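You operate a simulated robot arm through the tools that you are given. There is no shell and no other tool. Be economical: measure what you need, move in short steps, check, and stop when the job is done.

Carry out the task below with a simulated robot arm. There is one attempt and no reset: what you move stays moved.

TASK
Fetch the black cord from the top of the low bench and set it on the purple filter.

The check looks at the end state, three seconds after you hand in, the way a careful person would. Anything else that was tipped, shoved, dropped, spilled or broken makes it a failure.

THE ROBOT
A 7-joint arm with a two-finger parallel gripper, fixed in place. Base frame: the origin is at the foot of the arm, x ahead of it, y to its left, z up; the work surface is at about z = 0. Readings come in cm, degrees, newtons and seconds.
With the tool pointing down near the work surface it reaches from about 22 to 58 cm from the base axis. Its first joint turns from -66.0 to 66.0 degrees. Payload 2.5 kg.
The tool frame sits at the grasp point between the pads (the TCP): z along the fingers, y along the line on which they close. The tips reach 2.3 cm beyond it. The gripper opens to 9.4 cm. The fingers are 3.8 cm wide and 1 cm thick; the gripper's body (5.4 by 9.6 cm) begins 3.9 cm behind the TCP.
Orientation is told as [roll, pitch, yaw] about the base's x, y, z axes, in that order, counted from this pose: with the fingers straight down and closing along the base's y, the tool's x points along the base's -x, its y along +y and its z along -z.

THE INTERFACE
- The arm moves only by the tool move_arm. Its argument "series" is a list of rows, each a list of 7 numbers: the shift along the base's x, y, z in units of 30 mm (1.0 is 30 mm), then the turn, a rotation vector about the base's x, y, z in units of 5 degrees (1.0 is 5 degrees), then the opening, from 0 (shut) to 1 (fully open). In form: [[dx, dy, dz, wx, wy, wz, jaw], ...]. A call has 1 to 20 rows; each row shifts and turns the commanded pose from where the row before left it. A call with a number of a shift or a turn outside -1 to 1 is refused whole. Rows are played at 5 a second. More than 5 cm and 8.6 degrees between two rows, or a gripper value outside its range, and nothing of the call is played. A pose out of reach is approached as far as the arm can. The call stops where the force on the tool passes 40 N (or 10 N more than at its start, if that is more) or the arm is blocked; 0.2 s more then pass. Each finger travels about 10.8 cm/s and halts on what it meets, pressing with about 38 N; the grip force reading is that of the motor and also rises with nothing between the fingers. The clock runs only during rows and for 0.2 s after the last one: add rows that do not move to give the fingers time. The reply holds the time, the measured pose of the TCP, the force on the tool along the base axes, the opening and the grip force, in the units named above and with some noise.
- Cameras (640 x 400 px; columns grow to the right, rows downward): "scene" is fixed at [11.82, -40.8, 54.1]; the picture's right is [0.84, -0.55, 0.00], its down [-0.33, -0.50, -0.80] and it looks along [0.44, 0.67, -0.60] (base axes); focal length 359 px, centre (320, 200). "wrist" rides on the gripper at [8.6, 1.6, -7.5] in the tool frame; the picture's right is [-0.18, 0.98, 0.00], its down [-0.58, -0.11, -0.81] and it looks along [-0.79, -0.15, 0.59] (tool axes); focal length 243 px, centre (320, 200). There is no depth. A picture from a camera that has moved, and an enlarged one, comes with that camera's place and axes in the base frame and with its lens.
- get_image(camera): a new picture of that camera. The clock stands still meanwhile.
- inspect(camera, box): a new picture of the part [left, top, right, bottom] of that camera's present view, enlarged. The clock stands still meanwhile.
- job_done(): hands the job in; it is judged then, once.

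Work in short steps. Places have to be worked out from the pictures, the camera data and where the tool is seen: move nearer, look again, correct. Check each grasp and each placing, and mend what went wrong. You have 90 turns and 38 pictures in all, those below and enlarged ones among them. Open the gripper and draw the arm clear of the work before you hand the job in, unless the task says otherwise; then end with one line.

The tools are called as name(argument=value, ...) on one line, values as JSON. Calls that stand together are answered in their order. move_arm: Moves the arm, as the interface text tells. Its arguments: {"type":"object","properties":{"series":{"type":"array","items":{"type":"array","items":{"type":"number"}}}},"required":["series"]} The other tools are called the same way: get_image (camera) takes a picture; inspect (camera, box) takes an enlarged picture of a part of a camera's view; job_done () hands the job in.

At the start:

```text
time: 0.0
ee_pos: [38.46, -4.88, 22.92]
tool_rot: [0.1, 0.0, 0.0]
contact_force: [0.1, 0.5, -0.3]
gripper_width: 9.42
finger_force: 0.1
```

scene: 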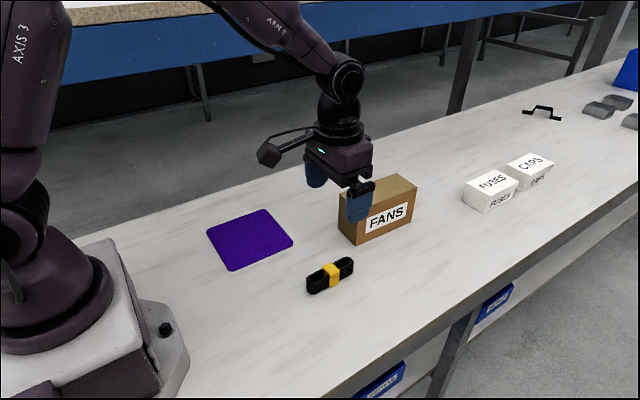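
wrist: 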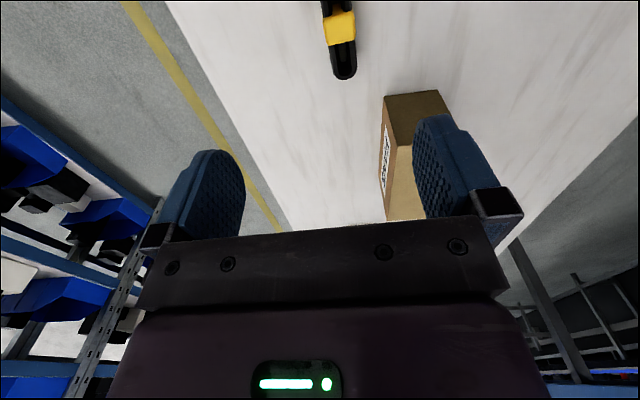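

The black cord with the yellow tie lies at about (39, -3.2), along x, and the purple filter is centred near (31, 17). I'll move over the cord, come partway down and look again.

move_arm(series=[[0.1, 0.55, -0.5, 0, 0, 0, 1], [0, 0, -1, 0, 0, 0, 1], [0, 0, -1, 0, 0, 0, 1], [0, 0, -1, 0, 0, 0, 1], [0, 0, -0.6, 0, 0, 0, 1], [0, 0, 0, 0, 0, 0, 1]])

get_image(camera="wrist")

inspect(camera="scene", box=[200, 160, 440, 310])

```text
time: 1.4
ee_pos: [38.74, -3.06, 10.74]
tool_rot: [0.0, 0.0, 0.0]
contact_force: [0.0, -0.7, -0.2]
gripper_width: 9.38
finger_force: 0.0
```

```text
35 pictures are left
camera wrist: at [30.22, -1.35, 18.17], right [0.18, 0.98, 0.0], down [0.58, -0.11, 0.81], along [0.79, -0.15, -0.59], focal length 243 px, centre (320, 200)
```

wrist: 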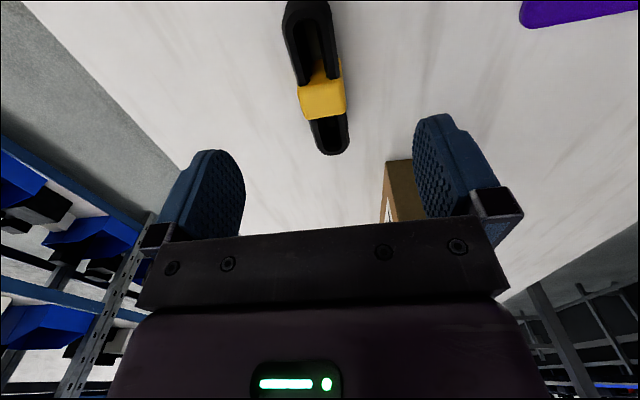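

```text
2.67 times, centred on (320, 235) of scene
camera zoom: at [11.82, -40.8, 54.1], right [0.84, -0.55, 0.0], down [-0.33, -0.5, -0.8], along [0.44, 0.67, -0.6], focal length 958 px, centre (320, 107)
```

zoom: 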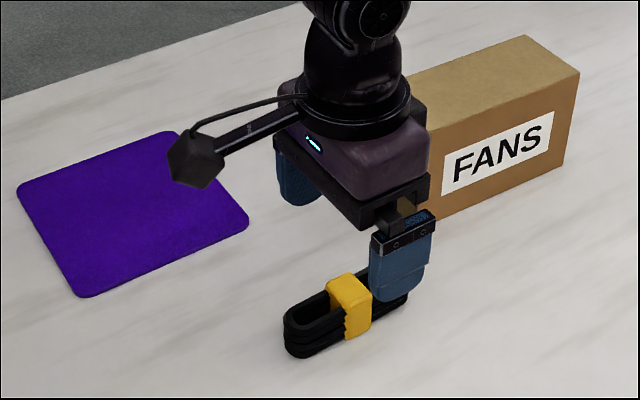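

The cord is a bundle about 10 cm long and 2–3 cm tall, with its tie at (39.5, -3.0). I'll descend over the tie to z≈2.9, which leaves the tips about 0.6 cm above the bench.

move_arm(series=[[0.2, 0, -1, 0, 0, 0, 1], [0, 0, -0.9, 0, 0, 0, 1], [0, 0, -0.5, 0, 0, 0, 1], [0, 0, -0.2, 0, 0, 0, 1], [0, 0, 0, 0, 0, 0, 1]])

inspect(camera="scene", box=[260, 190, 420, 310])

get_image(camera="wrist")

```text
time: 2.6
ee_pos: [39.43, -3.19, 2.8]
tool_rot: [0.0, 0.0, 0.1]
contact_force: [0.2, -0.1, -0.5]
gripper_width: 9.38
finger_force: 0.1
```

```text
3.33 times, centred on (340, 250) of scene
camera zoom: at [11.82, -40.8, 54.1], right [0.84, -0.55, 0.0], down [-0.33, -0.5, -0.8], along [0.44, 0.67, -0.6], focal length 1197 px, centre (253, 33)
```

zoom: 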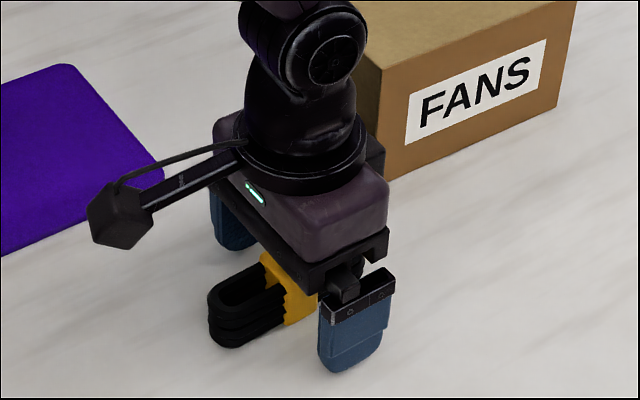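

```text
32 pictures are left
camera wrist: at [30.76, -1.36, 10.33], right [0.18, 0.98, 0.0], down [0.58, -0.11, 0.81], along [0.79, -0.15, -0.59], focal length 243 px, centre (320, 200)
```

wrist: 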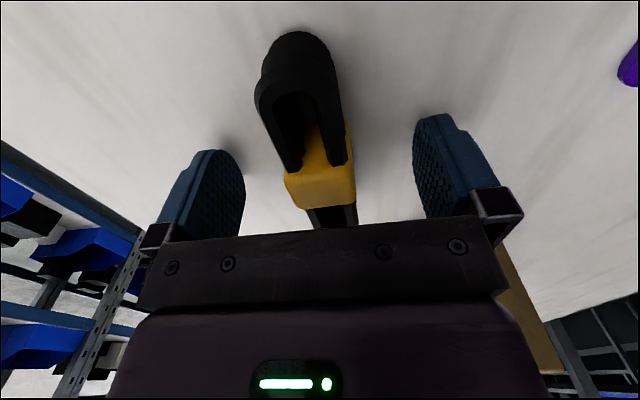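

The fingers straddle the tie with nothing else between them. I'll close and wait for the grip.

move_arm(series=[[0, 0, 0, 0, 0, 0, 0.6], [0, 0, 0, 0, 0, 0, 0.3], [0, 0, 0, 0, 0, 0, 0.1], [0, 0, 0, 0, 0, 0, 0.1], [0, 0, 0, 0, 0, 0, 0.1]])

```text
time: 3.8
ee_pos: [39.4, -3.11, 2.78]
tool_rot: [0.1, 0.0, 0.0]
contact_force: [0.2, -0.1, -0.1]
gripper_width: 2.96
finger_force: 38.3
```

The opening stopped at 2.96 cm with 38 N of grip, so the cord is held. I'll lift it and check.

move_arm(series=[[0, 0, 0.5, 0, 0, 0, 0.1], [0, 0, 1, 0, 0, 0, 0.1], [0, 0, 1, 0, 0, 0, 0.1], [0, 0, 0.5, 0, 0, 0, 0.1], [0, 0, 0, 0, 0, 0, 0.1]])

get_image(camera="scene")

get_image(camera="wrist")

```text
time: 5.0
ee_pos: [39.5, -3.03, 11.7]
tool_rot: [0.0, 0.0, 0.0]
contact_force: [0.6, 0.0, -1.9]
gripper_width: 2.98
finger_force: 37.8
```

```text
31 pictures are left
```

scene: 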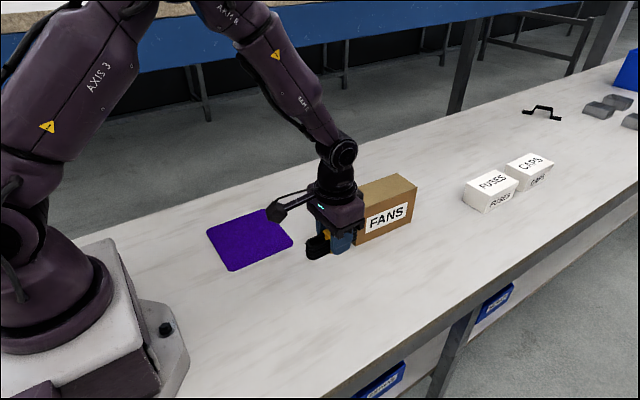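

```text
30 pictures are left
camera wrist: at [30.89, -1.27, 19.28], right [0.18, 0.98, 0.0], down [0.58, -0.11, 0.81], along [0.79, -0.15, -0.59], focal length 243 px, centre (320, 200)
```

wrist: 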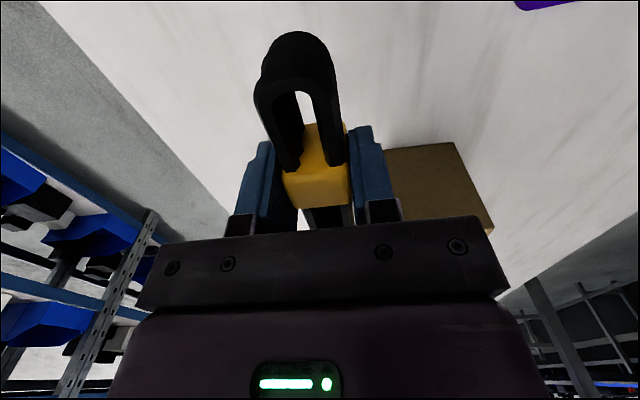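

The cord is lifted and held level. The target is (30.9, 16.9), so I'll carry it over at this height on a diagonal away from the box.

move_arm(series=[[-0.6, 0.7, 0, 0, 0, 0, 0.1], [-0.6, 0.95, 0, 0, 0, 0, 0.1], [-0.5, 1, 0, 0, 0, 0, 0.1], [-0.4, 1, 0, 0, 0, 0, 0.1], [-0.4, 1, 0, 0, 0, 0, 0.1], [-0.37, 1, 0, 0, 0, 0, 0.1], [0, 1, 0, 0, 0, 0, 0.1], [0, 0, 0, 0, 0, 0, 0.1], [0, 0, 0, 0, 0, 0, 0.1]])

get_image(camera="scene")

get_image(camera="wrist")

```text
time: 7.0
ee_pos: [30.69, 16.8, 11.83]
tool_rot: [0.0, 0.0, 0.1]
contact_force: [0.1, -0.6, -1.5]
gripper_width: 2.96
finger_force: 38.5
```

```text
29 pictures are left
```

scene: 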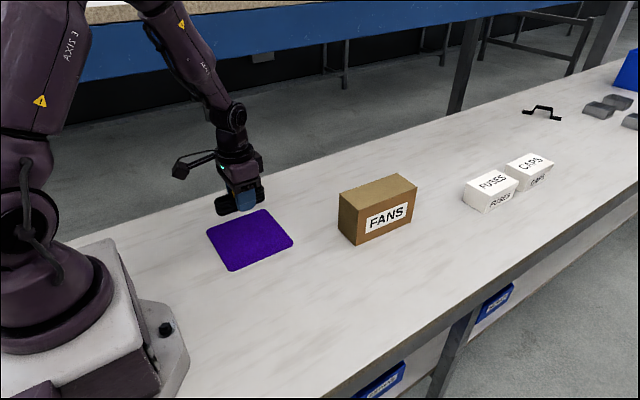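

```text
28 pictures are left
camera wrist: at [22.14, 18.54, 19.48], right [0.18, 0.98, 0.0], down [0.58, -0.11, 0.81], along [0.79, -0.15, -0.59], focal length 243 px, centre (320, 200)
```

wrist: 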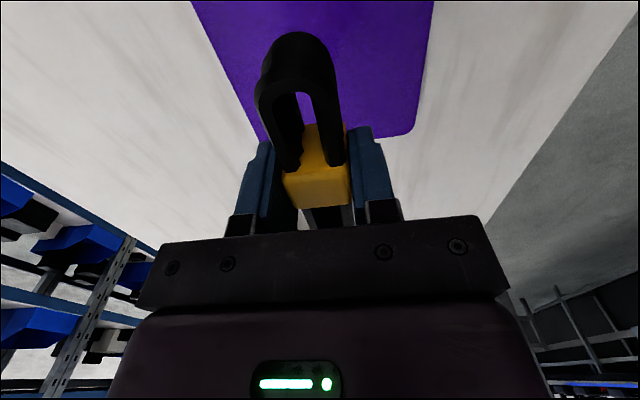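

The filter's edges agree in both views, and the cord is over its middle. I'll lower to z≈4.2 and take a closer look.

move_arm(series=[[0.05, 0, -0.9, 0, 0, 0, 0.1], [0, 0, -0.9, 0, 0, 0, 0.1], [0, 0, -0.5, 0, 0, 0, 0.1], [0, 0, -0.25, 0, 0, 0, 0.1], [0, 0, 0, 0, 0, 0, 0.1]])

inspect(camera="scene", box=[180, 180, 320, 280])

```text
time: 8.2
ee_pos: [30.99, 16.88, 4.13]
tool_rot: [0.0, -0.1, -0.1]
contact_force: [-0.7, 0.2, -1.6]
gripper_width: 2.97
finger_force: 38.7
```

```text
4.00 times, centred on (250, 230) of scene
camera zoom: at [11.82, -40.8, 54.1], right [0.84, -0.55, 0.0], down [-0.33, -0.5, -0.8], along [0.44, 0.67, -0.6], focal length 1436 px, centre (600, 80)
```

zoom: 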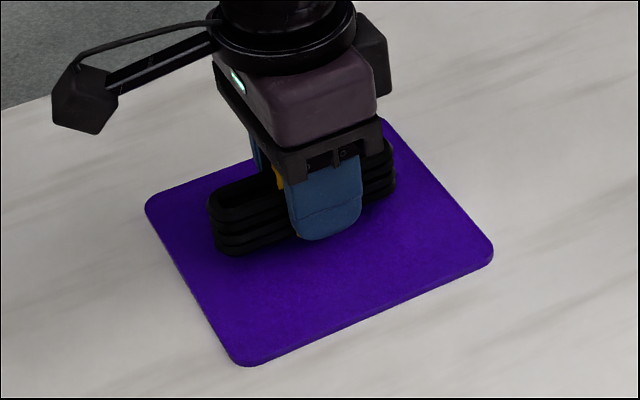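

The cord hovers over the middle of the thin filter. I'll lower in small steps and watch the vertical force.

move_arm(series=[[0, 0, -0.15, 0, 0, 0, 0.1], [0, 0, -0.1, 0, 0, 0, 0.1], [0, 0, -0.05, 0, 0, 0, 0.1], [0, 0, 0, 0, 0, 0, 0.1]])

```text
time: 9.2
ee_pos: [30.79, 16.74, 3.41]
tool_rot: [0.0, 0.0, 0.0]
contact_force: [-2.4, -0.5, 9.4]
gripper_width: 2.96
finger_force: 38.0
```

The vertical force has gone from -1.6 to +9.4 N, so the cord is resting on the filter. I'll open, then rise straight up.

move_arm(series=[[0, 0, 0, 0, 0, 0, 0.4], [0, 0, 0, 0, 0, 0, 0.6], [0, 0, 0, 0, 0, 0, 0.8], [0, 0, 0, 0, 0, 0, 0.8]])

move_arm(series=[[0, 0, 0.3, 0, 0, 0, 0.8], [0, 0, 0.8, 0, 0, 0, 0.8], [0, 0, 1, 0, 0, 0, 0.8], [0, 0, 1, 0, 0, 0, 0.8], [0, 0, 1, 0, 0, 0, 0.8], [0, 0, 1, 0, 0, 0, 0.8], [0, 0, 0, 0, 0, 0, 0.8]])

get_image(camera="scene")

inspect(camera="scene", box=[180, 180, 320, 280])

```text
time: 10.2
ee_pos: [30.86, 16.72, 3.32]
tool_rot: [-0.1, 0.0, 0.0]
contact_force: [0.7, 0.2, -0.5]
gripper_width: 7.5
finger_force: 0.1
```

```text
time: 11.8
ee_pos: [30.91, 16.67, 18.58]
tool_rot: [0.0, 0.1, -0.1]
contact_force: [-0.3, -0.3, -0.2]
gripper_width: 7.5
finger_force: 0.1
```

```text
26 pictures are left
```

scene: 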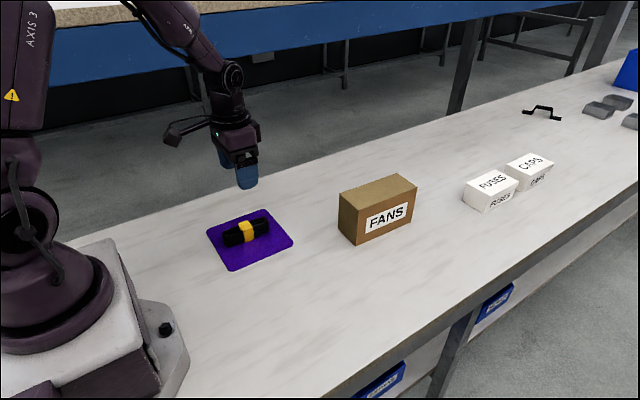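

```text
4.00 times, centred on (250, 230) of scene
camera zoom: at [11.82, -40.8, 54.1], right [0.84, -0.55, 0.0], down [-0.33, -0.5, -0.8], along [0.44, 0.67, -0.6], focal length 1436 px, centre (600, 80)
```

zoom: 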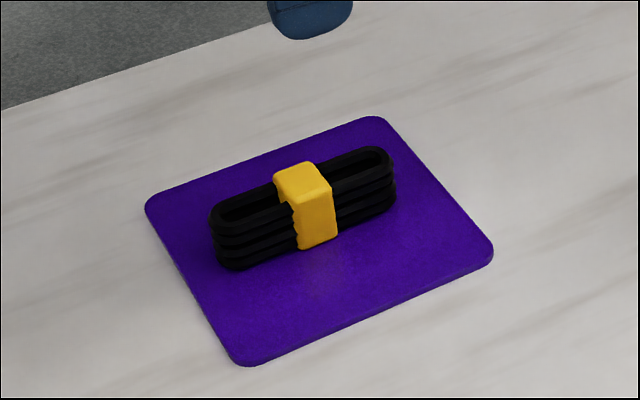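

The cord lies flat and wholly on the filter, nothing else has moved, and the arm is clear with the gripper open. I'll hand in.

job_done()

```text
The job is handed in.
```

The black cord is on the purple filter, lying flat near its middle. Nothing else was disturbed, and I handed the job in with the gripper open and the arm clear.
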